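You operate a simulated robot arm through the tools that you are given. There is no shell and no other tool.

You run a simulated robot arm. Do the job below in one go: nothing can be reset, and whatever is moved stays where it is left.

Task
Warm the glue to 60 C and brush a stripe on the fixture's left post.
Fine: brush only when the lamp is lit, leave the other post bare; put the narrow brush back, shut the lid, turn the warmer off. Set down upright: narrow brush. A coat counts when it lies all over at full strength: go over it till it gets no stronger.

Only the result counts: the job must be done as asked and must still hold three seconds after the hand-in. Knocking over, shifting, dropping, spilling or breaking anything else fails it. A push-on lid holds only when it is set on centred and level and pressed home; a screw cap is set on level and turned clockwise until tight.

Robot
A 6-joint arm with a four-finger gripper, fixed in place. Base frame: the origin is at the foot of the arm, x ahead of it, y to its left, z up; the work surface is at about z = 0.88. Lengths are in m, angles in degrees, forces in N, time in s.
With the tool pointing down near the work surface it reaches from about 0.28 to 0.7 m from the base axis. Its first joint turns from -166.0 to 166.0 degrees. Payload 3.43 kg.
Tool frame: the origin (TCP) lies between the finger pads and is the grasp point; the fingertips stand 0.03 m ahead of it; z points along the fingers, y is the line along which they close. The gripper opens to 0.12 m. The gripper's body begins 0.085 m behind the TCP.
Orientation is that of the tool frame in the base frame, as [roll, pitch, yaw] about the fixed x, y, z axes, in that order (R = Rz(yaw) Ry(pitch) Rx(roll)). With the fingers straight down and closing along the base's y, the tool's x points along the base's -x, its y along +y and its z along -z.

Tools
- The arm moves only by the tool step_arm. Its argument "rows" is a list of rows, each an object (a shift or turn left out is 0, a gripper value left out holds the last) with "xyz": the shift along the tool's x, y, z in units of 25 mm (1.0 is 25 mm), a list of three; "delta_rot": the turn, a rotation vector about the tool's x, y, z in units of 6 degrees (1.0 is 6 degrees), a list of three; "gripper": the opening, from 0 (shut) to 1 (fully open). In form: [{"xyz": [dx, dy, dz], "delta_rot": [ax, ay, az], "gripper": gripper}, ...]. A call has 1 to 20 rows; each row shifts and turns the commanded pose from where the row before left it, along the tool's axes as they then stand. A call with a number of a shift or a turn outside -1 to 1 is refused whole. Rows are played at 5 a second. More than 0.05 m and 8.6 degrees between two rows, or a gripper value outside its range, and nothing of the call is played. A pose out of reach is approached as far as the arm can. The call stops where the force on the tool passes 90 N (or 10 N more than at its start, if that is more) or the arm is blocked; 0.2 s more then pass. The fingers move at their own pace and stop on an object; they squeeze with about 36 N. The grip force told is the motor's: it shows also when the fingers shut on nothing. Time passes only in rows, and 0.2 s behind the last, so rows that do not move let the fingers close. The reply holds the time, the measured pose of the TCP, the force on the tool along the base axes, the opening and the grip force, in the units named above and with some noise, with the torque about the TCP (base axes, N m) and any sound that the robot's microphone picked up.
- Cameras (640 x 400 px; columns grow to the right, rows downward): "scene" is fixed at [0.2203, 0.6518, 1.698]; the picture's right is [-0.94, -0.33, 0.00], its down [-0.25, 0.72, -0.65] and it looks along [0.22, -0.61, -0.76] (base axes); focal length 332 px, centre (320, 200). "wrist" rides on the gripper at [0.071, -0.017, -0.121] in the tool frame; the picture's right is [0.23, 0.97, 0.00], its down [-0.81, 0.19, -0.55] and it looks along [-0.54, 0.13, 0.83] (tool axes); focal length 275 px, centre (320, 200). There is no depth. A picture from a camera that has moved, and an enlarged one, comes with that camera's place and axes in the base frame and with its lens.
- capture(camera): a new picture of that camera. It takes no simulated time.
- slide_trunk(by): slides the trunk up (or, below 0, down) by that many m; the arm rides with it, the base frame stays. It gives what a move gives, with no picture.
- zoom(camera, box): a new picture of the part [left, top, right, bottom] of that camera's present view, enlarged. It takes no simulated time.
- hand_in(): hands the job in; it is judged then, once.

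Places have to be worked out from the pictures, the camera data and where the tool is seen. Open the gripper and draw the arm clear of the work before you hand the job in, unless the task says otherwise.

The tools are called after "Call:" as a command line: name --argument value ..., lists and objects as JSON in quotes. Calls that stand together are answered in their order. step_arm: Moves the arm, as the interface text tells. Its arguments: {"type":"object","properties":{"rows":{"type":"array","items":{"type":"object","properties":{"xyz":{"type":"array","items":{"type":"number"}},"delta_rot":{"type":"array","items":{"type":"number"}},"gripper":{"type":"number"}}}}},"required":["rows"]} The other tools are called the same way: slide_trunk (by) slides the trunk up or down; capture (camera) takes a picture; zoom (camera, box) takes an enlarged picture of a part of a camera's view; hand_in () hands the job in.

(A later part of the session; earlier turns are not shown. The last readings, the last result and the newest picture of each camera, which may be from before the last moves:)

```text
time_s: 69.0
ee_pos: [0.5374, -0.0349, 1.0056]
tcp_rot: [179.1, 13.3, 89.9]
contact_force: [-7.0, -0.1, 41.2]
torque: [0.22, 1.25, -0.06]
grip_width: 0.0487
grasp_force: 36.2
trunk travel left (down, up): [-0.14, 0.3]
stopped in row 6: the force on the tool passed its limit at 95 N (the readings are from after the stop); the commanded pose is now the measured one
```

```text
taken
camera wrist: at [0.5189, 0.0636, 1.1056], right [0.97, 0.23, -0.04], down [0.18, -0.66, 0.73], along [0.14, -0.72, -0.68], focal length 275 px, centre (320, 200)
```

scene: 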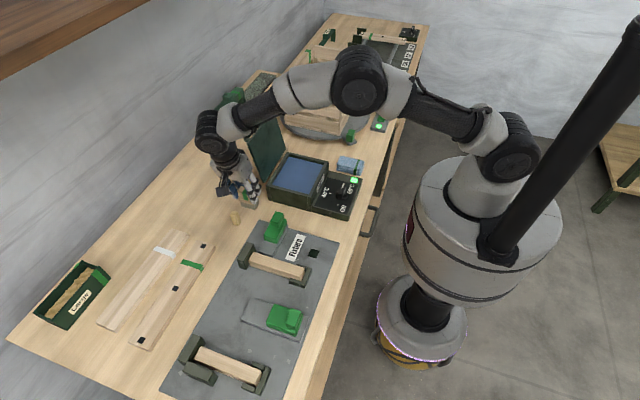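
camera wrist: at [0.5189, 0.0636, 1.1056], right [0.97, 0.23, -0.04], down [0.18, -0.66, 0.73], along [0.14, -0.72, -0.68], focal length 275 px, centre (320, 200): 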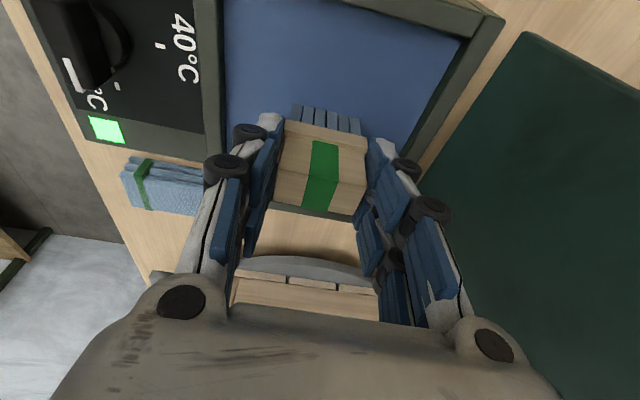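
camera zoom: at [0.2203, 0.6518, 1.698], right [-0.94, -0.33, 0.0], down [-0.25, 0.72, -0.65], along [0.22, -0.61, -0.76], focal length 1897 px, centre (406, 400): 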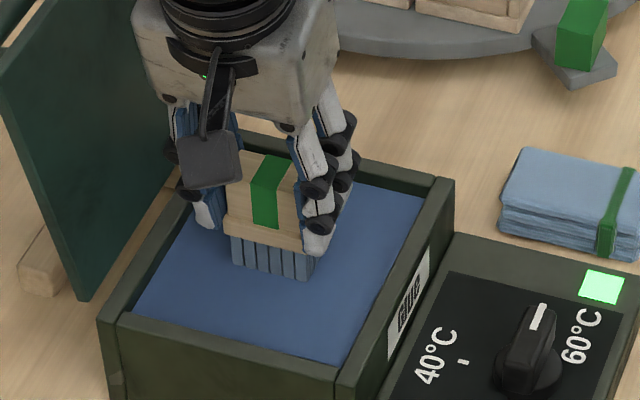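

The glue surface resisted firmly (the bristles touched it at about z = 0.933) and the bristles have turned blue. The grip width changed slightly, so I lift off gently and check how the brush sits in the fingers.

Call:
step_arm --rows '[{"xyz": [-0.045, 0, -0.195]}, {"xyz": [-0.135, 0, -0.585]}, {"xyz": [-0.225, 0, -0.97]}, {}]'

Call:
capture --camera "wrist"

Call:
zoom --camera "wrist" --box '[220, 80, 420, 230]'

Call:
zoom --camera "scene" --box '[265, 120, 345, 190]'

```text
time_s: 70.0
ee_pos: [0.5371, -0.036, 1.0466]
tcp_rot: [179.5, 13.2, 89.9]
contact_force: [-0.3, 0.0, -0.8]
torque: [0.03, -0.02, 0.0]
grip_width: 0.0484
grasp_force: 36.4
trunk travel left (down, up): [-0.14, 0.3]
```

```text
taken
camera wrist: at [0.5192, 0.063, 1.1463], right [0.97, 0.22, -0.04], down [0.19, -0.66, 0.73], along [0.13, -0.71, -0.69], focal length 275 px, centre (320, 200)
```

wrist: 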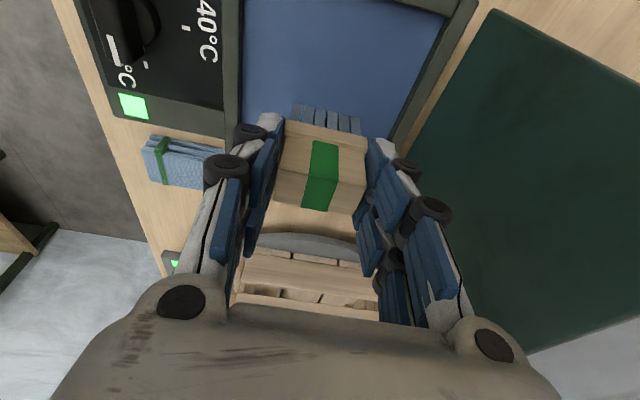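

```text
2.67 times, centred on (320, 155) of wrist
camera zoom: at [0.5192, 0.063, 1.1463], right [0.97, 0.22, -0.04], down [0.19, -0.66, 0.73], along [0.13, -0.71, -0.69], focal length 734 px, centre (320, 320)
```

zoom: 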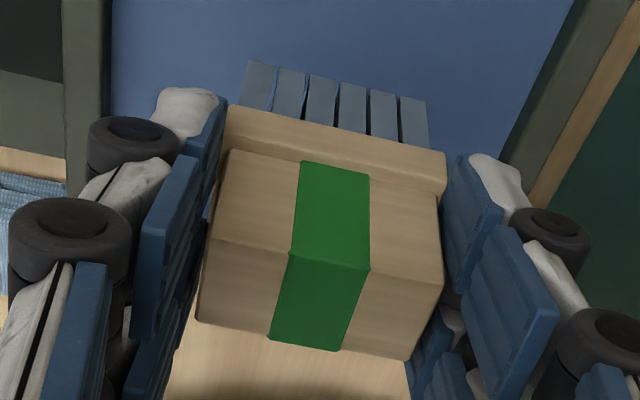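

```text
5.71 times, centred on (305, 155) of scene
camera zoom: at [0.2203, 0.6518, 1.698], right [-0.94, -0.33, 0.0], down [-0.25, 0.72, -0.65], along [0.22, -0.61, -0.76], focal length 1897 px, centre (406, 457)
```

zoom: 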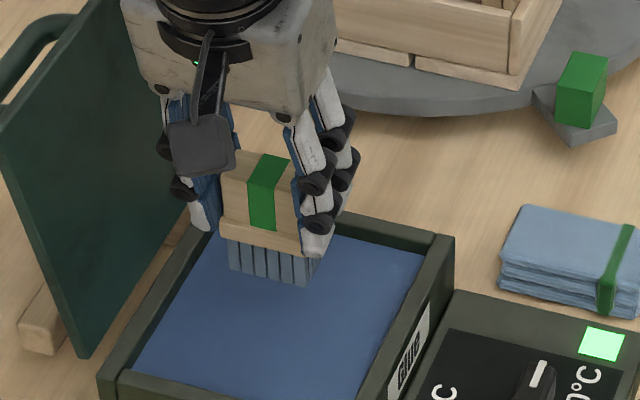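

The brush slid up about 5 mm so the fingertips now pinch the ferrule (48.4 mm). I'll rest the brush back on the firm glue surface gently and re-grip it properly on the block.

Call:
step_arm --rows '[{"xyz": [0.108, 0, 0.4675]}, {"xyz": [0.108, 0, 0.4675]}, {"xyz": [0.108, 0, 0.4675]}, {"xyz": [0.009, 0, 0.039]}, {"xyz": [0.009, 0, 0.039]}, {}]'

```text
time_s: 71.4
ee_pos: [0.537, -0.0349, 1.0083]
tcp_rot: [179.5, 13.2, 89.8]
contact_force: [0.5, 0.6, -0.9]
torque: [0.01, -0.02, -0.01]
grip_width: 0.0484
grasp_force: 36.5
trunk travel left (down, up): [-0.14, 0.3]
```

No contact yet at z = 1.008. I lower in 1 mm steps.

Call:
step_arm --rows '[{"xyz": [0.009, 0, 0.039]}, {"xyz": [0.009, 0, 0.039]}, {}]'

Call:
step_arm --rows '[{"xyz": [0.009, 0, 0.039]}, {}]'

```text
time_s: 72.2
ee_pos: [0.5361, -0.0353, 1.0063]
tcp_rot: [179.4, 13.3, 89.8]
contact_force: [-1.9, -0.1, 15.6]
torque: [0.15, 0.54, 0.02]
grip_width: 0.0485
grasp_force: 35.4
trunk travel left (down, up): [-0.14, 0.3]
```

```text
time_s: 72.8
ee_pos: [0.5376, -0.0353, 1.0053]
tcp_rot: [179.2, 13.3, 89.8]
contact_force: [0.7, 1.5, 22.5]
torque: [0.31, 0.5, -0.03]
grip_width: 0.0486
grasp_force: 36.4
trunk travel left (down, up): [-0.14, 0.3]
```

Contact at about z = 1.006 with 20 N: the brush stands on the glue. I open the fingers and look.

Call:
step_arm --rows '[{"xyz": [-0.009, 0, -0.039]}, {"gripper": 0.53}, {}, {}, {}]'

Call:
zoom --camera "wrist" --box '[220, 80, 420, 230]'

Call:
zoom --camera "scene" --box '[265, 120, 345, 190]'

```text
time_s: 74.0
ee_pos: [0.537, -0.0339, 1.0049]
tcp_rot: [179.6, 13.1, 89.9]
contact_force: [0.6, 0.6, 0.8]
torque: [-0.01, 0.04, 0.0]
grip_width: 0.0633
grasp_force: 0.0
trunk travel left (down, up): [-0.14, 0.3]
```

```text
2.67 times, centred on (320, 155) of wrist
camera zoom: at [0.5192, 0.0634, 1.105], right [0.97, 0.22, -0.04], down [0.19, -0.66, 0.73], along [0.13, -0.71, -0.69], focal length 734 px, centre (320, 320)
```

zoom: 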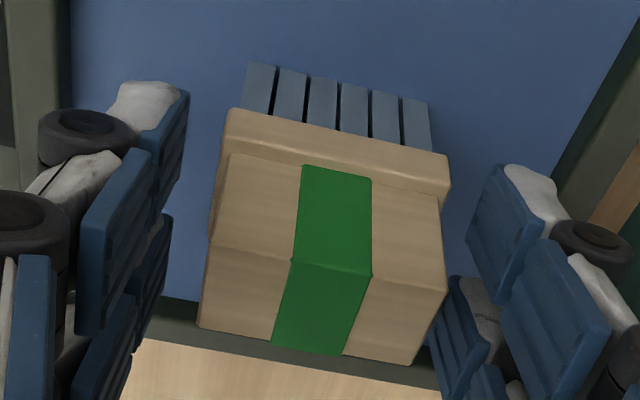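

```text
5.71 times, centred on (305, 155) of scene
camera zoom: at [0.2203, 0.6518, 1.698], right [-0.94, -0.33, 0.0], down [-0.25, 0.72, -0.65], along [0.22, -0.61, -0.76], focal length 1897 px, centre (406, 457)
```

zoom: 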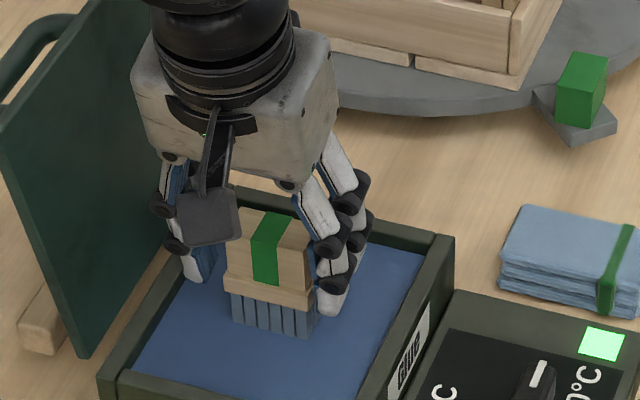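

The brush stands upright on the glue with its block top at z ≈ 1.004 and centre (0.537, -0.039). I rise 9 mm and re-grip on the block above the ferrule.

Call:
step_arm --rows '[{"xyz": [-0.041, 0, -0.176]}, {"xyz": [-0.041, 0, -0.176]}, {}, {"gripper": 0}, {}, {}, {}, {}]'

Call:
zoom --camera "wrist" --box '[220, 80, 420, 230]'

Call:
zoom --camera "scene" --box '[265, 120, 345, 190]'

```text
time_s: 75.8
ee_pos: [0.5354, -0.034, 1.0138]
tcp_rot: [179.4, 13.1, 89.9]
contact_force: [0.1, 0.7, 2.6]
torque: [0.04, 0.04, 0.0]
grip_width: 0.0453
grasp_force: 35.7
trunk travel left (down, up): [-0.14, 0.3]
```

```text
2.67 times, centred on (320, 155) of wrist
camera zoom: at [0.5191, 0.0637, 1.1142], right [0.97, 0.22, -0.04], down [0.19, -0.66, 0.73], along [0.13, -0.71, -0.69], focal length 734 px, centre (320, 320)
```

zoom: 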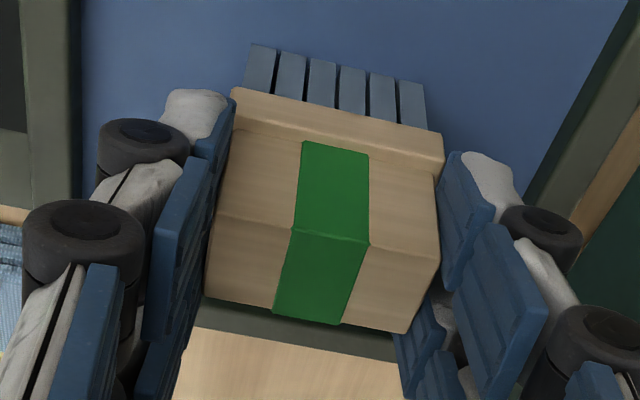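

```text
5.71 times, centred on (305, 155) of scene
camera zoom: at [0.2203, 0.6518, 1.698], right [-0.94, -0.33, 0.0], down [-0.25, 0.72, -0.65], along [0.22, -0.61, -0.76], focal length 1897 px, centre (406, 457)
```

zoom: 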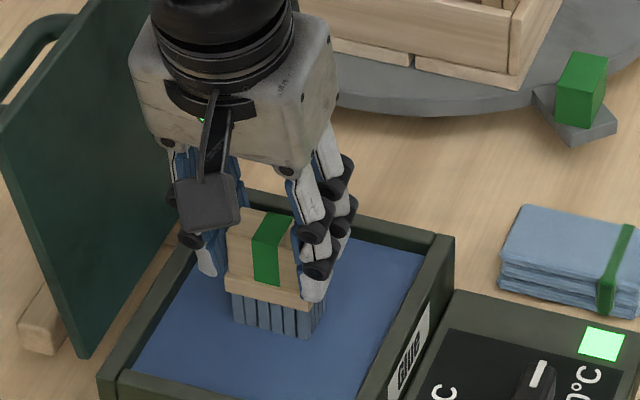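

The re-grip is on the block (45.3 mm), with the brush bottom 74 mm below the TCP. I lift out of the glue and carry the brush to a clear spot toward the fixture, around (0.45, 0.20).

Call:
step_arm --rows '[{"xyz": [-0.171, 0, -0.74]}, {"xyz": [-0.171, 0, -0.74]}, {"xyz": [-0.171, 0, -0.74]}, {"xyz": [-0.171, 0, -0.74]}, {"xyz": [0.912, -0.34, -0.211]}, {"xyz": [0.912, -0.34, -0.211]}, {"xyz": [0.912, -0.34, -0.211]}, {"xyz": [0.912, -0.34, -0.211]}, {"xyz": [0.912, -0.34, -0.211]}, {"xyz": [0.912, -0.34, -0.211]}, {"xyz": [0.912, -0.34, -0.211]}, {"xyz": [0.912, -0.34, -0.211]}, {"xyz": [0.912, -0.34, -0.211]}, {"xyz": [0.912, -0.34, -0.211]}, {}]'

Call:
capture --camera "wrist"

Call:
capture --camera "scene"

```text
time_s: 79.0
ee_pos: [0.4502, 0.2011, 1.0877]
tcp_rot: [179.6, 13.1, 90.0]
contact_force: [0.2, -1.1, -1.1]
torque: [-0.03, -0.02, 0.0]
grip_width: 0.0455
grasp_force: 35.5
trunk travel left (down, up): [-0.14, 0.3]
```

```text
taken
camera wrist: at [0.4328, 0.299, 1.1888], right [0.97, 0.22, -0.04], down [0.18, -0.66, 0.73], along [0.13, -0.71, -0.69], focal length 275 px, centre (320, 200)
```

wrist: 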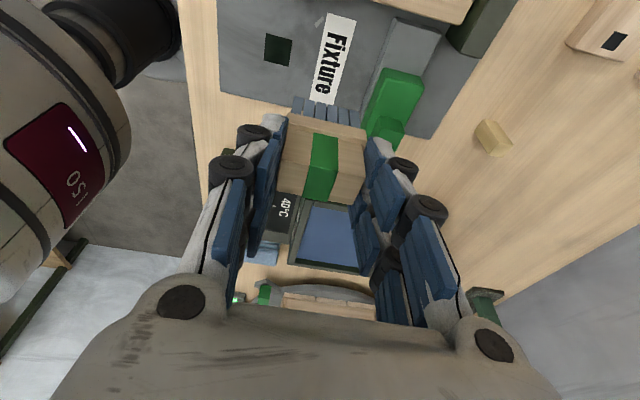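

```text
taken
```

scene: 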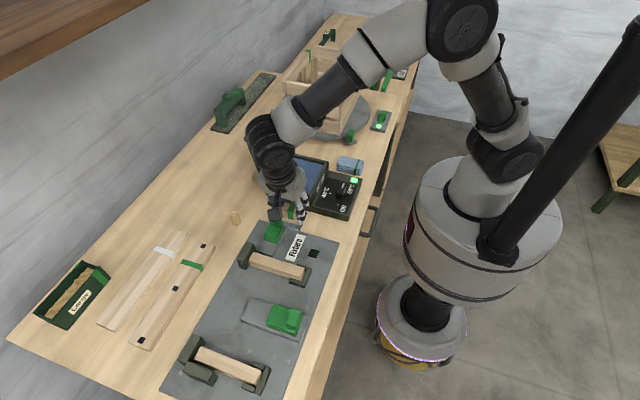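

Now I rotate the tool about the vertical axis by about 140° so it will lean outward toward the left post.

Call:
step_arm --rows '[{"delta_rot": [-0.226, 0, -0.974]}, {"delta_rot": [-0.226, 0, -0.974]}, {"delta_rot": [-0.226, 0, -0.974]}, {"delta_rot": [-0.226, 0, -0.974]}, {"delta_rot": [-0.226, 0, -0.974]}, {"delta_rot": [-0.226, 0, -0.974]}, {"delta_rot": [-0.226, 0, -0.974]}, {"delta_rot": [-0.226, 0, -0.974]}, {"delta_rot": [-0.226, 0, -0.974]}, {"delta_rot": [-0.226, 0, -0.974]}, {"delta_rot": [-0.226, 0, -0.974]}, {"delta_rot": [-0.226, 0, -0.974]}, {"delta_rot": [-0.226, 0, -0.974]}, {"delta_rot": [-0.226, 0, -0.974]}, {"delta_rot": [-0.226, 0, -0.974]}, {}]'

Call:
capture --camera "wrist"

Call:
capture --camera "scene"

```text
time_s: 82.4
ee_pos: [0.4508, 0.1979, 1.0883]
tcp_rot: [-179.9, 13.6, -179.9]
contact_force: [-1.1, 0.1, -1.8]
torque: [0.0, -0.04, 0.03]
grip_width: 0.0454
grasp_force: 36.1
trunk travel left (down, up): [-0.14, 0.3]
```

```text
taken
camera wrist: at [0.3532, 0.1833, 1.1878], right [-0.22, 0.97, -0.06], down [0.66, 0.19, 0.73], along [0.72, 0.13, -0.68], focal length 275 px, centre (320, 200)
```

wrist: 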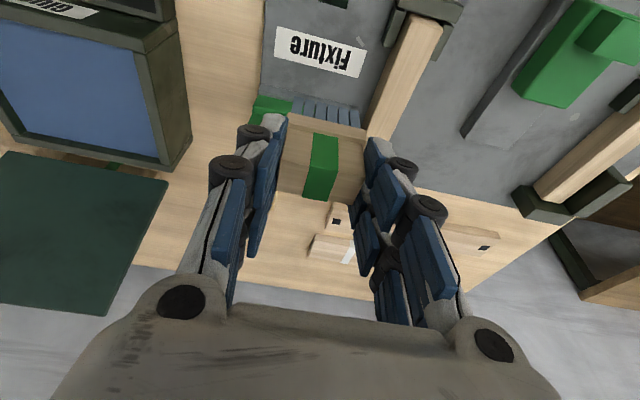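

```text
taken
```

scene: 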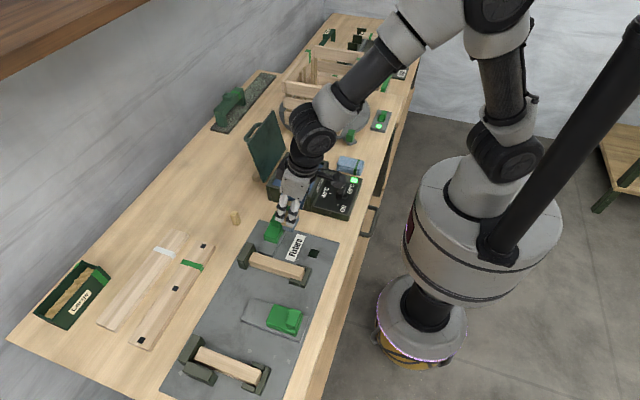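

Yaw is 180 now, which lays the brush's long side across the post. I move toward the left post, staying high, to view its stops.

Call:
step_arm --rows '[{"xyz": [0.13, 0.987, -0.031]}, {"xyz": [0.13, 0.987, -0.031]}, {"xyz": [0.13, 0.987, -0.031]}, {"xyz": [0.13, 0.987, -0.031]}, {"xyz": [0.13, 0.987, -0.031]}, {"xyz": [0.13, 0.987, -0.031]}, {"xyz": [0.13, 0.987, -0.031]}, {"xyz": [0.13, 0.987, -0.031]}, {"xyz": [0.13, 0.987, -0.031]}, {}]'

Call:
capture --camera "wrist"

Call:
capture --camera "scene"

```text
time_s: 84.6
ee_pos: [0.4237, 0.4222, 1.0888]
tcp_rot: [-179.9, 13.7, 179.9]
contact_force: [0.6, -1.6, -0.8]
torque: [0.0, -0.01, -0.02]
grip_width: 0.0453
grasp_force: 35.8
trunk travel left (down, up): [-0.14, 0.3]
```

```text
taken
camera wrist: at [0.3255, 0.4058, 1.189], right [-0.22, 0.97, -0.06], down [0.66, 0.19, 0.73], along [0.72, 0.13, -0.68], focal length 275 px, centre (320, 200)
```

wrist: 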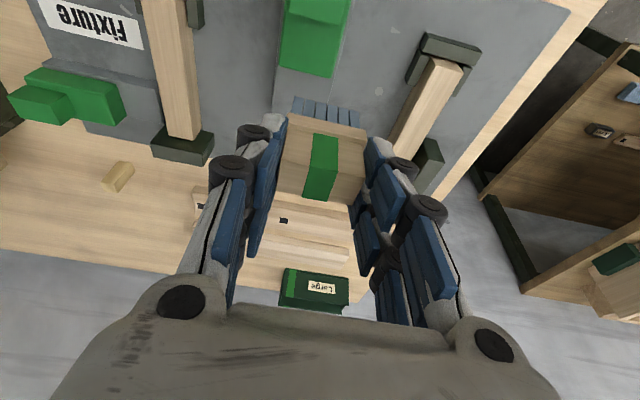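

```text
taken
```

scene: 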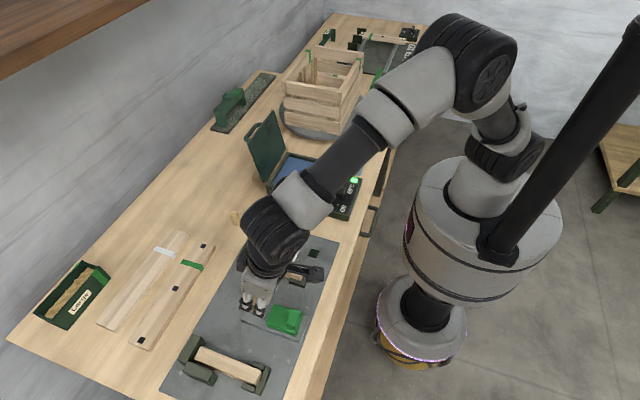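

I zoom on the left post's ends and stops from this closer view.

Call:
zoom --camera "wrist" --box '[370, 20, 500, 200]'

Call:
zoom --camera "scene" --box '[170, 325, 290, 400]'

```text
2.22 times, centred on (435, 110) of wrist
camera zoom: at [0.3255, 0.4058, 1.189], right [-0.22, 0.97, -0.06], down [0.66, 0.19, 0.73], along [0.72, 0.13, -0.68], focal length 612 px, centre (64, 400)
```

zoom: 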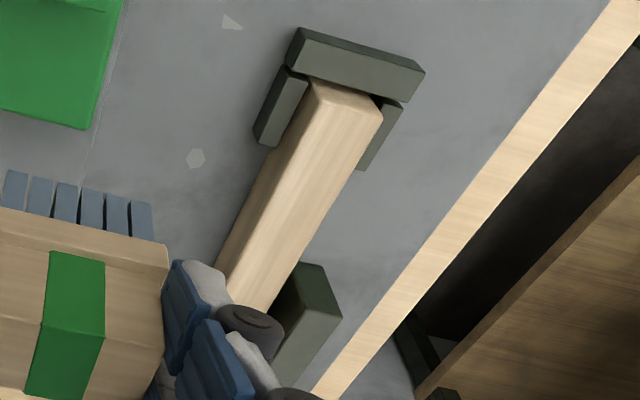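

```text
5.33 times, centred on (230, 362) of scene
camera zoom: at [0.2203, 0.6518, 1.698], right [-0.94, -0.33, 0.0], down [-0.25, 0.72, -0.65], along [0.22, -0.61, -0.76], focal length 1771 px, centre (800, -667)
```

zoom: 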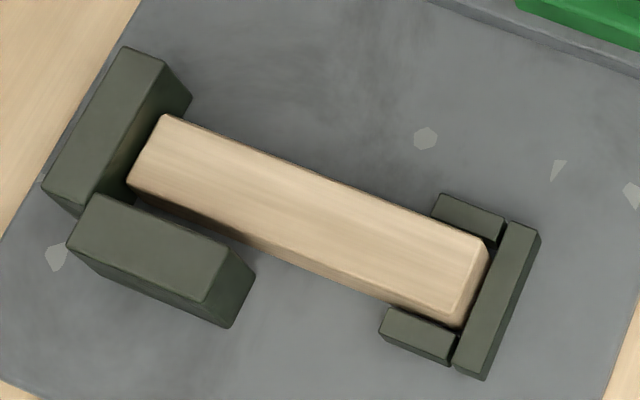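

The post top is about z ≈ 0.916, x 0.40–0.55, y 0.517–0.545, with taller stops at x ≥ 0.556 and beside it at y ≥ 0.557. I move above the post's middle with the brush centred at y ≈ 0.527, still clear of contact.

Call:
step_arm --rows '[{"xyz": [-0.207, 0.699, 0.454]}, {"xyz": [-0.207, 0.699, 0.454]}, {"xyz": [-0.207, 0.699, 0.454]}, {"xyz": [-0.207, 0.699, 0.454]}, {"xyz": [-0.207, 0.699, 0.454]}, {"xyz": [-0.207, 0.699, 0.454]}, {}]'

Call:
capture --camera "wrist"

Call:
capture --camera "scene"

Call:
zoom --camera "scene" --box '[160, 300, 310, 400]'

```text
time_s: 86.2
ee_pos: [0.4679, 0.5269, 1.0316]
tcp_rot: [-179.7, 13.7, -180.0]
contact_force: [-0.2, 0.0, -0.1]
torque: [0.0, 0.02, 0.02]
grip_width: 0.0454
grasp_force: 35.9
trunk travel left (down, up): [-0.14, 0.3]
```

```text
taken
camera wrist: at [0.3701, 0.5113, 1.1307], right [-0.22, 0.97, -0.06], down [0.66, 0.19, 0.73], along [0.72, 0.12, -0.68], focal length 275 px, centre (320, 200)
```

wrist: 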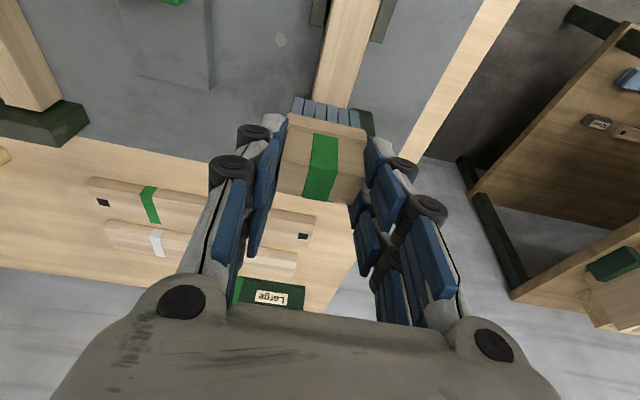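

```text
taken
```

scene: 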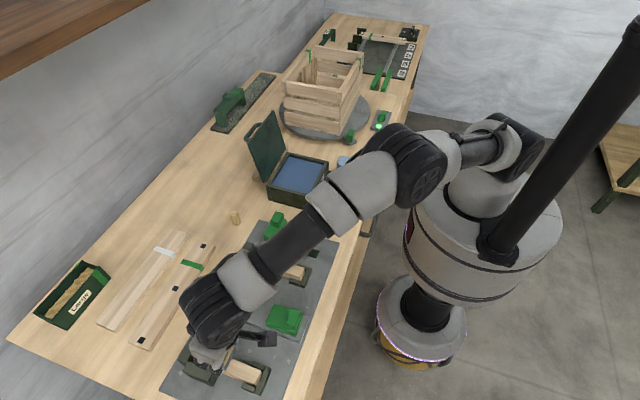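

```text
4.00 times, centred on (235, 350) of scene
camera zoom: at [0.2203, 0.6518, 1.698], right [-0.94, -0.33, 0.0], down [-0.25, 0.72, -0.65], along [0.22, -0.61, -0.76], focal length 1328 px, centre (660, -400)
```

zoom: 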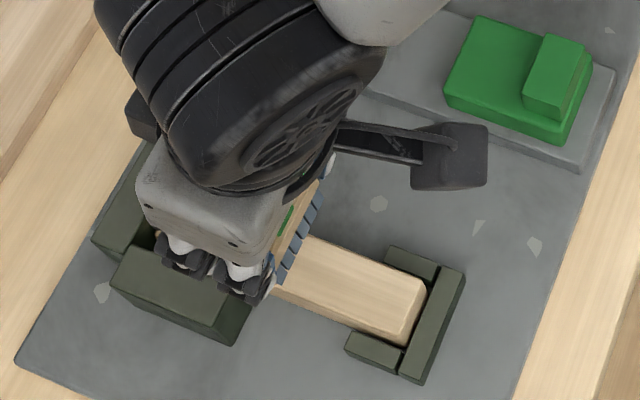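

I zoom the wrist view to check the post's line relative to the bristles.

Call:
zoom --camera "wrist" --box '[260, 0, 420, 140]'

```text
2.86 times, centred on (340, 70) of wrist
camera zoom: at [0.3701, 0.5113, 1.1307], right [-0.22, 0.97, -0.06], down [0.66, 0.19, 0.73], along [0.72, 0.12, -0.68], focal length 786 px, centre (263, 571)
```

zoom: 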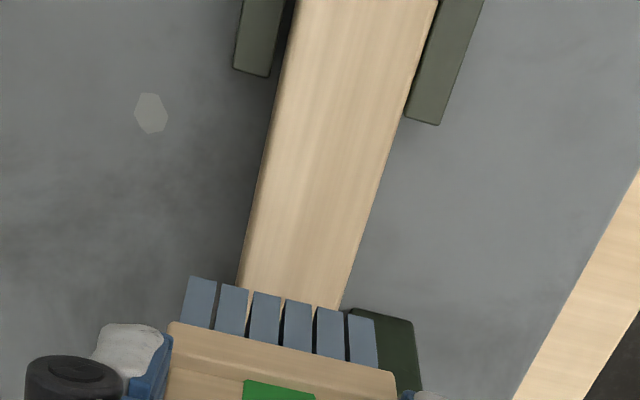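

The post spans y ≈ 0.518–0.547, and the side stop starts at y ≈ 0.556. I set the brush centre to y ≈ 0.529 and lower to just above the post.

Call:
step_arm --rows '[{"xyz": [0.084, 0.04, 0.346]}, {"xyz": [0.084, 0.04, 0.346]}, {"xyz": [0.084, 0, 0.346]}, {"xyz": [0.084, 0, 0.346]}, {}]'

Call:
zoom --camera "wrist" --box '[240, 0, 420, 160]'

Call:
zoom --camera "scene" --box '[180, 320, 290, 400]'

```text
time_s: 87.4
ee_pos: [0.4681, 0.5294, 0.9956]
tcp_rot: [179.9, 13.8, -180.0]
contact_force: [-1.4, 0.3, 9.4]
torque: [0.06, 0.12, 0.01]
grip_width: 0.0452
grasp_force: 36.2
trunk travel left (down, up): [-0.14, 0.3]
```

```text
2.50 times, centred on (330, 80) of wrist
camera zoom: at [0.3703, 0.5138, 1.0954], right [-0.22, 0.97, -0.05], down [0.66, 0.19, 0.73], along [0.72, 0.13, -0.68], focal length 688 px, centre (295, 500)
```

zoom: 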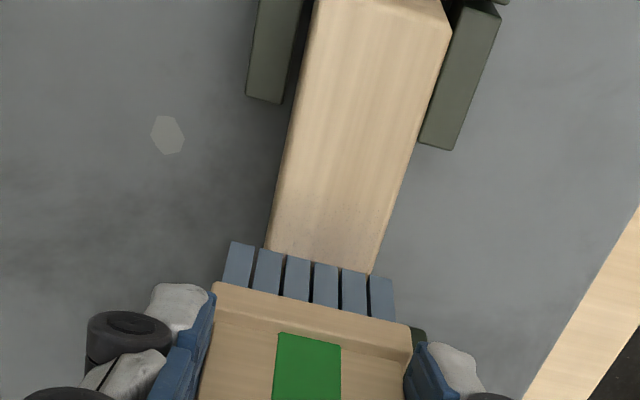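

```text
5.00 times, centred on (235, 360) of scene
camera zoom: at [0.2203, 0.6518, 1.698], right [-0.94, -0.33, 0.0], down [-0.25, 0.72, -0.65], along [0.22, -0.61, -0.76], focal length 1660 px, centre (745, -600)
```

zoom: 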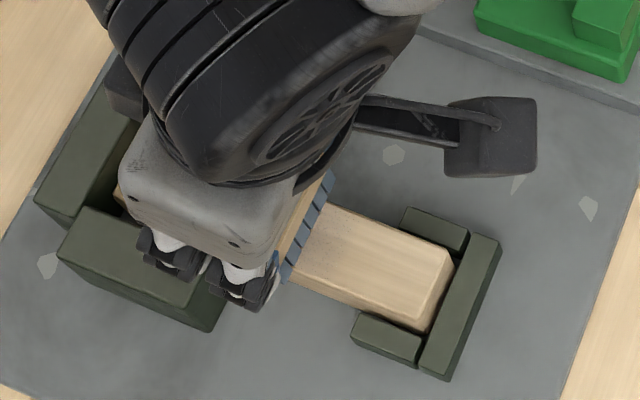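

Light contact (9 N) at TCP z = 0.9956, so the post top is about 0.922. I stroke toward the near end at this height.

Call:
step_arm --rows '[{"xyz": [0.237, 0, -0.0578]}, {"xyz": [0.237, 0, -0.0578]}, {"xyz": [0.237, 0, -0.0578]}, {"xyz": [0.237, 0, -0.0578]}, {"xyz": [0.237, 0, -0.0578]}, {"xyz": [0.237, 0, -0.0578]}, {"xyz": [0.237, 0, -0.0578]}, {"xyz": [0.237, 0, -0.0578]}, {"xyz": [0.237, 0, -0.0578]}, {"xyz": [0.237, 0, -0.0578]}, {}]'

Call:
zoom --camera "wrist" --box '[240, 0, 420, 160]'

Call:
zoom --camera "scene" --box '[180, 320, 290, 400]'

```text
time_s: 89.8
ee_pos: [0.4067, 0.5282, 0.9962]
tcp_rot: [-180.0, 13.7, 179.9]
contact_force: [5.2, 0.2, 18.2]
torque: [0.08, -0.42, -0.09]
grip_width: 0.0452
grasp_force: 35.7
trunk travel left (down, up): [-0.14, 0.3]
```

```text
2.50 times, centred on (330, 80) of wrist
camera zoom: at [0.3092, 0.5131, 1.0952], right [-0.22, 0.97, -0.05], down [0.66, 0.19, 0.73], along [0.72, 0.13, -0.68], focal length 688 px, centre (295, 500)
```

zoom: 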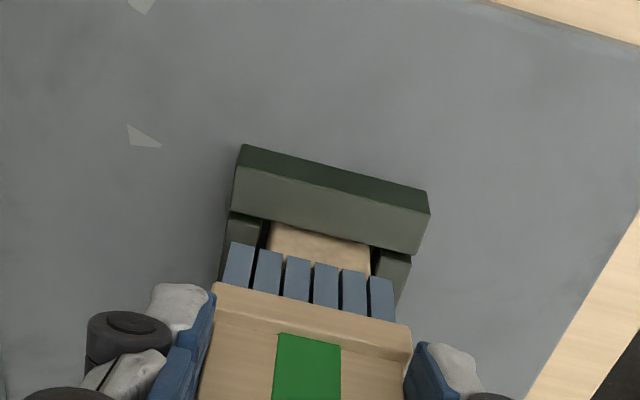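

```text
5.00 times, centred on (235, 360) of scene
camera zoom: at [0.2203, 0.6518, 1.698], right [-0.94, -0.33, 0.0], down [-0.25, 0.72, -0.65], along [0.22, -0.61, -0.76], focal length 1660 px, centre (745, -600)
```

zoom: 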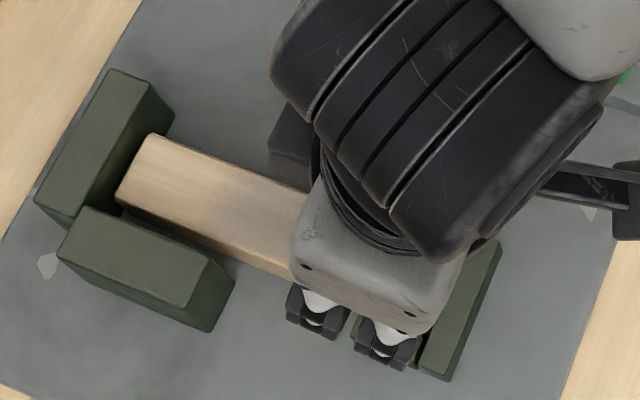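

A faint blue tint is showing in the middle. I zoom at the near end to see where the post's top edge is.

Call:
zoom --camera "wrist" --box '[285, 50, 365, 110]'

Call:
zoom --camera "scene" --box '[190, 330, 250, 380]'

```text
6.67 times, centred on (325, 80) of wrist
camera zoom: at [0.3092, 0.5131, 1.0952], right [-0.22, 0.97, -0.05], down [0.66, 0.19, 0.73], along [0.72, 0.13, -0.68], focal length 1835 px, centre (287, 1000)
```

zoom: 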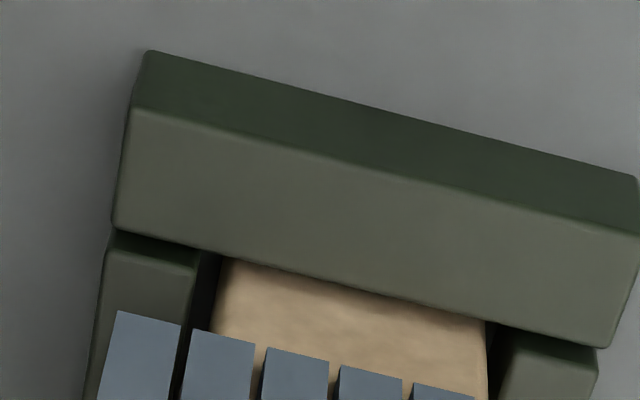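

```text
8.00 times, centred on (220, 355) of scene
camera zoom: at [0.2203, 0.6518, 1.698], right [-0.94, -0.33, 0.0], down [-0.25, 0.72, -0.65], along [0.22, -0.61, -0.76], focal length 2656 px, centre (1120, -1040)
```

zoom: 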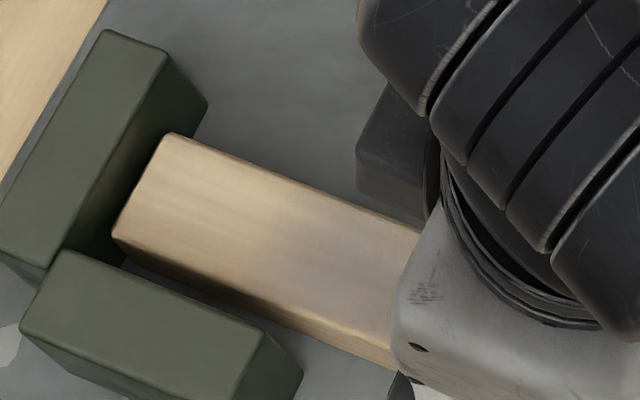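

The bristles cover the near end edge and a faint tint is building in the middle. I sweep slowly to the far end.

Call:
step_arm --rows '[{"xyz": [-0.241, 0, 0.0588]}, {"xyz": [-0.241, 0, 0.0588]}, {"xyz": [-0.241, 0, 0.0588]}, {"xyz": [-0.241, 0, 0.0588]}, {"xyz": [-0.241, 0, 0.0588]}, {"xyz": [-0.241, 0, 0.0588]}, {"xyz": [-0.241, 0, 0.0588]}, {"xyz": [-0.241, 0, 0.0588]}, {"xyz": [-0.241, 0, 0.0588]}, {"xyz": [-0.241, 0, 0.0588]}, {"xyz": [-0.241, 0, 0.0588]}, {"xyz": [-0.241, 0, 0.0588]}, {"xyz": [-0.241, 0, 0.0588]}, {"xyz": [-0.241, 0, 0.0588]}, {"xyz": [-0.241, 0, 0.0588]}, {"xyz": [-0.241, 0, 0.0588]}, {"xyz": [-0.241, 0, 0.0588]}, {"xyz": [-0.241, 0, 0.0588]}, {"xyz": [-0.241, 0, 0.0588]}, {}]'

Call:
capture --camera "wrist"

Call:
zoom --camera "scene" --box '[180, 320, 290, 400]'

```text
time_s: 94.0
ee_pos: [0.5224, 0.5259, 0.9956]
tcp_rot: [-179.9, 13.7, 180.0]
contact_force: [-3.0, 3.4, 12.6]
torque: [0.27, 0.26, -0.01]
grip_width: 0.0455
grasp_force: 36.4
trunk travel left (down, up): [-0.14, 0.3]
```

```text
taken
camera wrist: at [0.4244, 0.5106, 1.0946], right [-0.22, 0.97, -0.06], down [0.66, 0.19, 0.73], along [0.72, 0.13, -0.68], focal length 275 px, centre (320, 200)
```

wrist: 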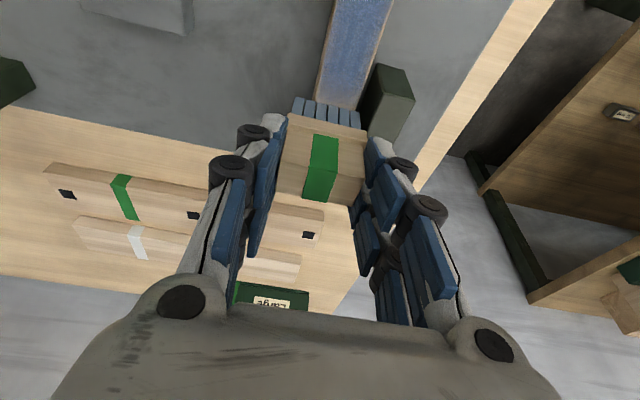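

```text
5.00 times, centred on (235, 360) of scene
camera zoom: at [0.2203, 0.6518, 1.698], right [-0.94, -0.33, 0.0], down [-0.25, 0.72, -0.65], along [0.22, -0.61, -0.76], focal length 1660 px, centre (745, -600)
```

zoom: 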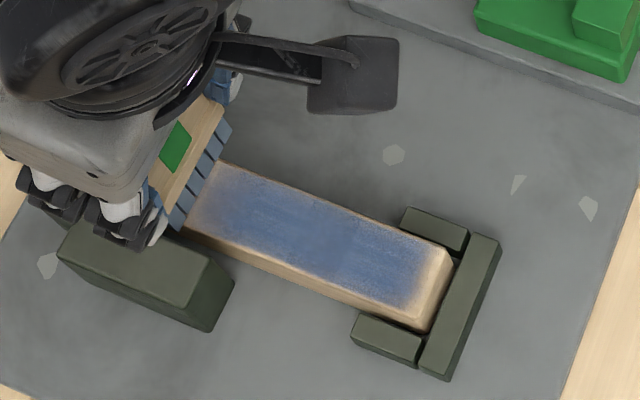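

A blue stripe is building well; the near end is still bare for about 1 cm and the far end is underneath the brush. The near end piece is lower (z ≈ 0.903) so the brush may overhang it. I go to the far stop and then sweep back beyond the near edge.

Call:
step_arm --rows '[{"xyz": [-0.15, 0, 0.0366]}, {"xyz": [-0.15, 0, 0.0366]}, {"xyz": [-0.15, 0, 0.0366]}, {"xyz": [0.34, 0, -0.0829]}, {"xyz": [0.34, 0, -0.0829]}, {"xyz": [0.34, 0, -0.0829]}, {"xyz": [0.34, 0, -0.0829]}, {"xyz": [0.34, 0, -0.0829]}, {"xyz": [0.34, 0, -0.0829]}, {"xyz": [0.34, 0, -0.0829]}, {"xyz": [0.34, 0, -0.0829]}, {"xyz": [0.34, 0, -0.0829]}, {"xyz": [0.34, 0, -0.0829]}, {"xyz": [0.34, 0, -0.0829]}, {"xyz": [0.34, 0, -0.0829]}, {"xyz": [0.34, 0, -0.0829]}, {"xyz": [0.34, 0, -0.0829]}, {"xyz": [0.34, 0, -0.0829]}, {"xyz": [0.34, 0, -0.0829]}, {}]'

Call:
capture --camera "wrist"

Call:
zoom --camera "scene" --box '[180, 320, 290, 400]'

```text
time_s: 98.2
ee_pos: [0.3859, 0.5214, 0.9956]
tcp_rot: [180.0, 13.6, -179.9]
contact_force: [4.3, -1.4, 16.9]
torque: [0.04, -0.62, -0.06]
grip_width: 0.0452
grasp_force: 36.5
out of reach, approached as far as the arm can: row 1, 3
trunk travel left (down, up): [-0.14, 0.3]
```

```text
taken
camera wrist: at [0.2898, 0.5059, 1.0942], right [-0.22, 0.97, -0.06], down [0.66, 0.19, 0.73], along [0.72, 0.13, -0.68], focal length 275 px, centre (320, 200)
```

wrist: 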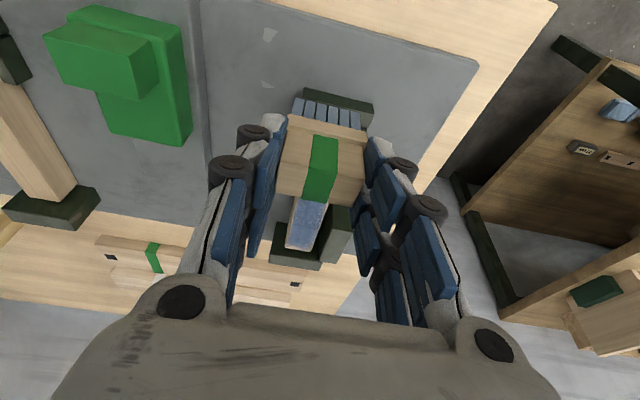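

```text
5.00 times, centred on (235, 360) of scene
camera zoom: at [0.2203, 0.6518, 1.698], right [-0.94, -0.33, 0.0], down [-0.25, 0.72, -0.65], along [0.22, -0.61, -0.76], focal length 1660 px, centre (745, -600)
```

zoom: 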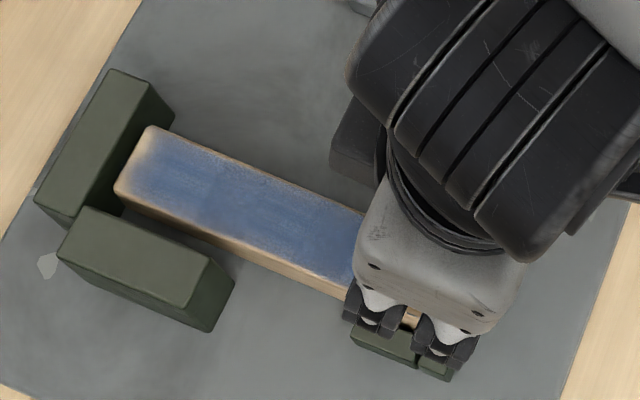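

The far end is nearly coated; reach clipping let y drift to 0.521. I correct y back to 0.529 and make another slow sweep.

Call:
step_arm --rows '[{"xyz": [-0.1, 0.15, 0.025]}, {"xyz": [-0.1, 0.154, 0.025]}, {"xyz": [-0.28, 0, 0.0683]}, {"xyz": [-0.28, 0, 0.0683]}, {"xyz": [-0.28, 0, 0.0683]}, {"xyz": [-0.28, 0, 0.0683]}, {"xyz": [-0.28, 0, 0.0683]}, {"xyz": [-0.28, 0, 0.0683]}, {"xyz": [-0.28, 0, 0.0683]}, {"xyz": [-0.28, 0, 0.0683]}, {"xyz": [-0.28, 0, 0.0683]}, {"xyz": [-0.28, 0, 0.0683]}, {"xyz": [-0.28, 0, 0.0683]}, {"xyz": [-0.28, 0, 0.0683]}, {"xyz": [-0.28, 0, 0.0683]}, {"xyz": [-0.28, 0, 0.0683]}, {"xyz": [-0.28, 0, 0.0683]}, {"xyz": [-0.28, 0, 0.0683]}, {"xyz": [-0.28, 0, 0.0683]}, {}]'

Call:
capture --camera "scene"

Call:
zoom --camera "scene" --box '[180, 320, 290, 400]'

```text
time_s: 102.4
ee_pos: [0.517, 0.5294, 0.9943]
tcp_rot: [-180.0, 13.7, -179.9]
contact_force: [-2.8, 2.4, 11.0]
torque: [0.21, 0.26, 0.05]
grip_width: 0.0452
grasp_force: 36.0
trunk travel left (down, up): [-0.14, 0.3]
```

```text
taken
```

scene: 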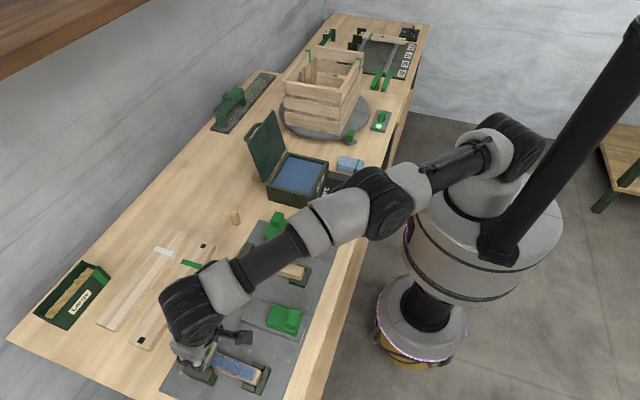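

```text
5.00 times, centred on (235, 360) of scene
camera zoom: at [0.2203, 0.6518, 1.698], right [-0.94, -0.33, 0.0], down [-0.25, 0.72, -0.65], along [0.22, -0.61, -0.76], focal length 1660 px, centre (745, -600)
```

zoom: 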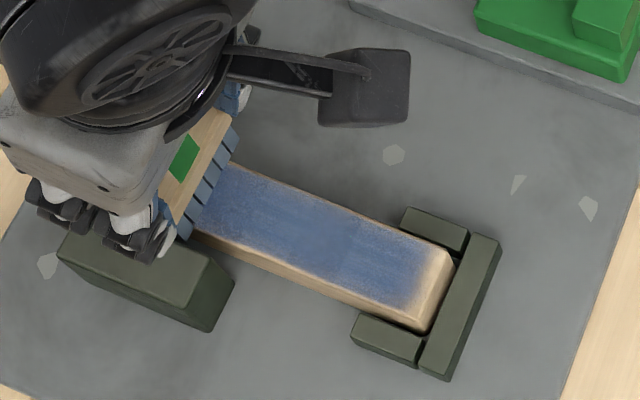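

The coat is deepening but I need a clear look at both ends. I lift the brush off and shift aside toward the right to view the whole post.

Call:
step_arm --rows '[{"xyz": [-0.118, 0, -0.486]}, {"xyz": [-0.118, 0, -0.486]}, {"xyz": [-0.118, 0, -0.486]}, {"xyz": [0.5, -0.5, -0.12]}, {"xyz": [0.5, -0.8, -0.12]}, {"xyz": [0.5, -0.8, -0.12]}, {"xyz": [0.5, -0.8, -0.12]}, {"xyz": [0.5, -0.8, -0.12]}, {}]'

Call:
capture --camera "scene"

Call:
zoom --camera "scene" --box '[185, 335, 275, 395]'

Call:
capture --camera "wrist"

```text
time_s: 104.4
ee_pos: [0.4532, 0.4334, 1.0291]
tcp_rot: [-179.8, 13.7, 179.9]
contact_force: [-0.6, 0.5, -0.1]
torque: [-0.01, -0.01, 0.01]
grip_width: 0.0452
grasp_force: 35.8
trunk travel left (down, up): [-0.14, 0.3]
```

```text
taken
```

scene: 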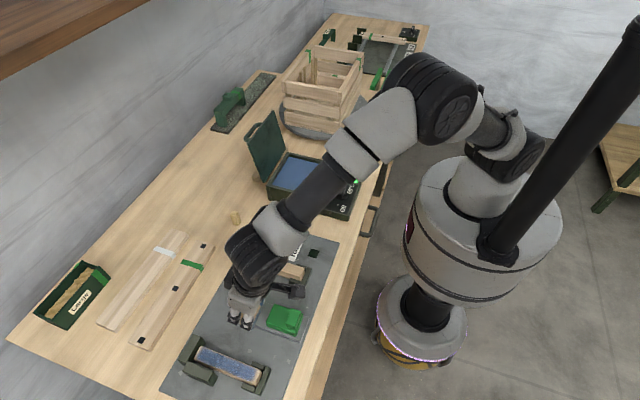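

```text
6.67 times, centred on (230, 365) of scene
camera zoom: at [0.2203, 0.6518, 1.698], right [-0.94, -0.33, 0.0], down [-0.25, 0.72, -0.65], along [0.22, -0.61, -0.76], focal length 2213 px, centre (920, -900)
```

zoom: 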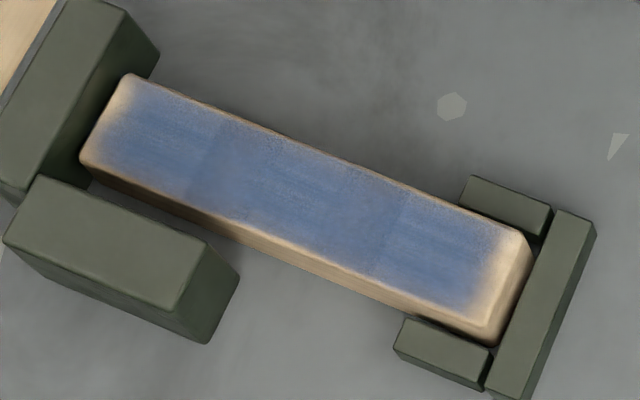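

```text
taken
camera wrist: at [0.3561, 0.4194, 1.1295], right [-0.22, 0.97, -0.06], down [0.66, 0.19, 0.73], along [0.72, 0.13, -0.68], focal length 275 px, centre (320, 200)
```

wrist: 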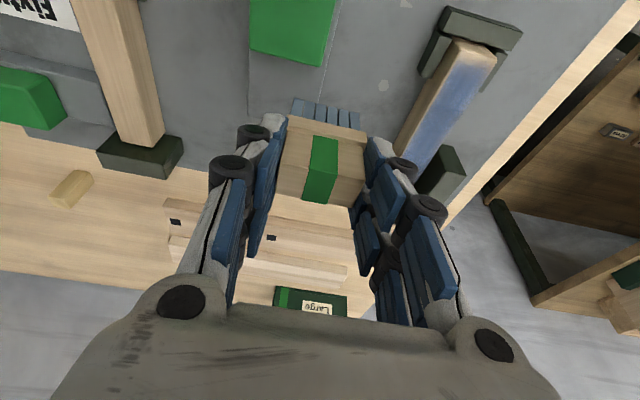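

The stripe covers the top with the ends lighter than the middle; the lamp is still lit. I turn the brush 12° toward the radial direction for better far-end reach and return over the post for more passes.

Call:
step_arm --rows '[{"delta_rot": [-0.236, 0, -0.972]}, {"delta_rot": [-0.236, 0, -0.972]}, {"xyz": [-0.246, 0.9, 0.307]}, {"xyz": [-0.246, 0.9, 0.307]}, {"xyz": [-0.246, 0.9, 0.307]}, {"xyz": [-0.246, 0.9, 0.307]}, {}]'

Call:
zoom --camera "wrist" --box '[240, 0, 440, 160]'

```text
time_s: 106.0
ee_pos: [0.4654, 0.5324, 1.0068]
tcp_rot: [-179.9, 13.5, -168.0]
contact_force: [0.2, -0.5, -0.7]
torque: [0.0, 0.02, 0.0]
grip_width: 0.0451
grasp_force: 36.2
trunk travel left (down, up): [-0.14, 0.3]
```

```text
2.50 times, centred on (340, 80) of wrist
camera zoom: at [0.3738, 0.4961, 1.1069], right [-0.42, 0.91, -0.06], down [0.6, 0.33, 0.73], along [0.68, 0.27, -0.68], focal length 688 px, centre (270, 500)
```

zoom: 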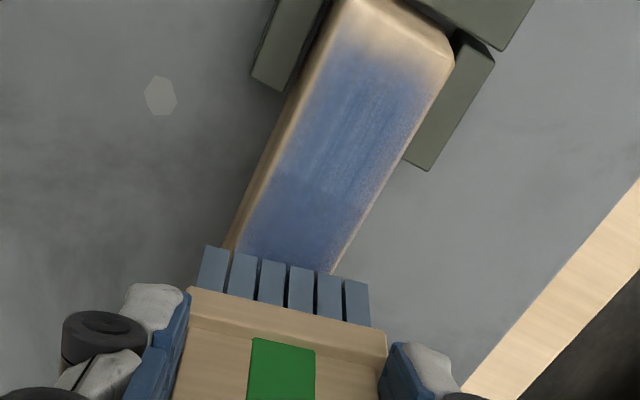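

The brush sits slightly too far toward +y, so I shift it back 6 mm and lower to contact.

Call:
step_arm --rows '[{"xyz": [0.05, -0.25, 0.05]}, {"xyz": [0.055, 0, 0.2]}, {"xyz": [0.055, 0, 0.19]}, {}]'

```text
time_s: 107.0
ee_pos: [0.464, 0.5248, 0.9946]
tcp_rot: [-179.9, 13.5, -168.0]
contact_force: [0.2, 1.1, -1.5]
torque: [0.03, 0.06, 0.01]
grip_width: 0.0451
grasp_force: 36.0
trunk travel left (down, up): [-0.14, 0.3]
```

No contact yet; I lower a further 1.5 mm.

Call:
step_arm --rows '[{"xyz": [0.014, 0, 0.058]}, {}]'

```text
time_s: 107.6
ee_pos: [0.4665, 0.5251, 0.9936]
tcp_rot: [-179.9, 13.7, -168.0]
contact_force: [-0.1, 0.2, 1.6]
torque: [0.04, 0.04, 0.01]
grip_width: 0.0452
grasp_force: 35.6
trunk travel left (down, up): [-0.14, 0.3]
```

Call:
step_arm --rows '[{"xyz": [0.014, 0, 0.058]}, {}]'

```text
time_s: 108.2
ee_pos: [0.4655, 0.5259, 0.9938]
tcp_rot: [180.0, 13.8, -168.0]
contact_force: [1.4, -0.4, 10.8]
torque: [0.03, 0.0, -0.01]
grip_width: 0.0449
grasp_force: 35.5
trunk travel left (down, up): [-0.14, 0.3]
```

Contact is 11 N. I stroke to the far end, keeping clear of the far stop.

Call:
step_arm --rows '[{"xyz": [-0.2414, -0.0528, 0.0588]}, {"xyz": [-0.2414, -0.0528, 0.0588]}, {"xyz": [-0.2414, -0.0528, 0.0588]}, {"xyz": [-0.2414, -0.0528, 0.0588]}, {"xyz": [-0.2414, -0.0528, 0.0588]}, {"xyz": [-0.2414, -0.0528, 0.0588]}, {"xyz": [-0.2414, -0.0528, 0.0588]}, {"xyz": [-0.2414, -0.0528, 0.0588]}, {"xyz": [-0.2414, -0.0528, 0.0588]}, {"xyz": [-0.2414, -0.0528, 0.0588]}, {}]'

Call:
zoom --camera "scene" --box '[180, 320, 290, 400]'

```text
time_s: 110.6
ee_pos: [0.528, 0.5251, 0.994]
tcp_rot: [-179.8, 13.7, -167.9]
contact_force: [-3.2, 1.0, 16.6]
torque: [0.18, 0.32, 0.03]
grip_width: 0.0452
grasp_force: 35.9
trunk travel left (down, up): [-0.14, 0.3]
```

```text
5.00 times, centred on (235, 360) of scene
camera zoom: at [0.2203, 0.6518, 1.698], right [-0.94, -0.33, 0.0], down [-0.25, 0.72, -0.65], along [0.22, -0.61, -0.76], focal length 1660 px, centre (745, -600)
```

zoom: 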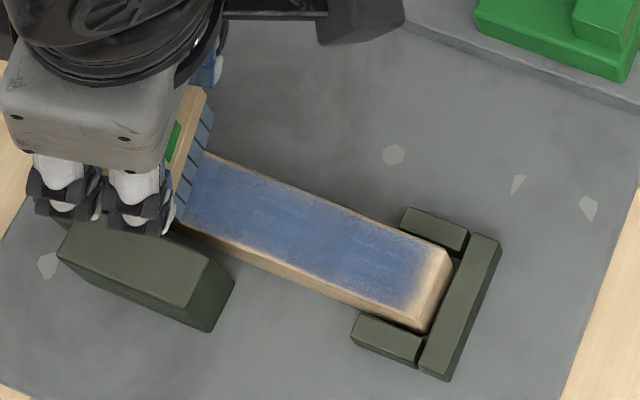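

Reached the far end without clipping. I sweep slowly all the way back to beyond the near edge.

Call:
step_arm --rows '[{"xyz": [0.26, 0.0569, -0.0634]}, {"xyz": [0.26, 0.0569, -0.0634]}, {"xyz": [0.26, 0.0569, -0.0634]}, {"xyz": [0.26, 0.0569, -0.0634]}, {"xyz": [0.26, 0.0569, -0.0634]}, {"xyz": [0.26, 0.0569, -0.0634]}, {"xyz": [0.26, 0.0569, -0.0634]}, {"xyz": [0.26, 0.0569, -0.0634]}, {"xyz": [0.26, 0.0569, -0.0634]}, {"xyz": [0.26, 0.0569, -0.0634]}, {"xyz": [0.26, 0.0569, -0.0634]}, {"xyz": [0.26, 0.0569, -0.0634]}, {"xyz": [0.26, 0.0569, -0.0634]}, {"xyz": [0.26, 0.0569, -0.0634]}, {"xyz": [0.26, 0.0569, -0.0634]}, {"xyz": [0.26, 0.0569, -0.0634]}, {"xyz": [0.26, 0.0569, -0.0634]}, {"xyz": [0.26, 0.0569, -0.0634]}, {"xyz": [0.26, 0.0569, -0.0634]}, {}]'

Call:
zoom --camera "scene" --box '[180, 320, 290, 400]'

Call:
capture --camera "wrist"

```text
time_s: 114.8
ee_pos: [0.3975, 0.5223, 0.9929]
tcp_rot: [-179.9, 13.7, -168.0]
contact_force: [5.6, -1.8, 15.1]
torque: [0.03, -0.47, -0.05]
grip_width: 0.0454
grasp_force: 36.3
trunk travel left (down, up): [-0.14, 0.3]
```

```text
5.00 times, centred on (235, 360) of scene
camera zoom: at [0.2203, 0.6518, 1.698], right [-0.94, -0.33, 0.0], down [-0.25, 0.72, -0.65], along [0.22, -0.61, -0.76], focal length 1660 px, centre (745, -600)
```

zoom: 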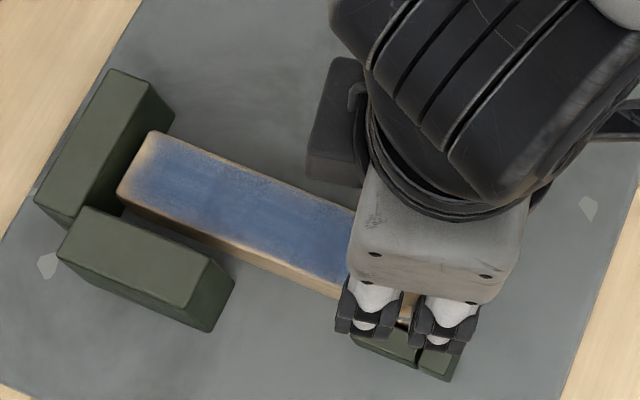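

```text
taken
camera wrist: at [0.3057, 0.4868, 1.0928], right [-0.42, 0.91, -0.06], down [0.6, 0.33, 0.73], along [0.68, 0.27, -0.68], focal length 275 px, centre (320, 200)
```

wrist: 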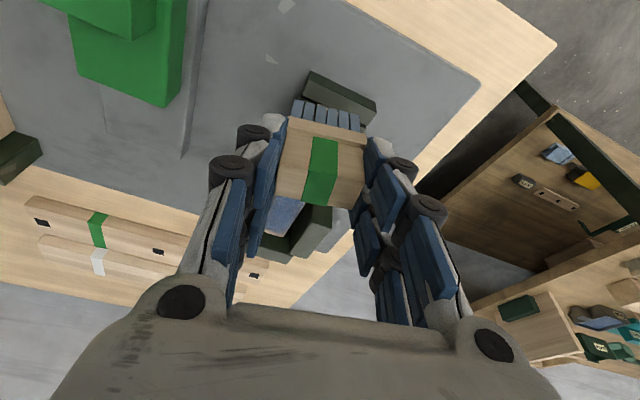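

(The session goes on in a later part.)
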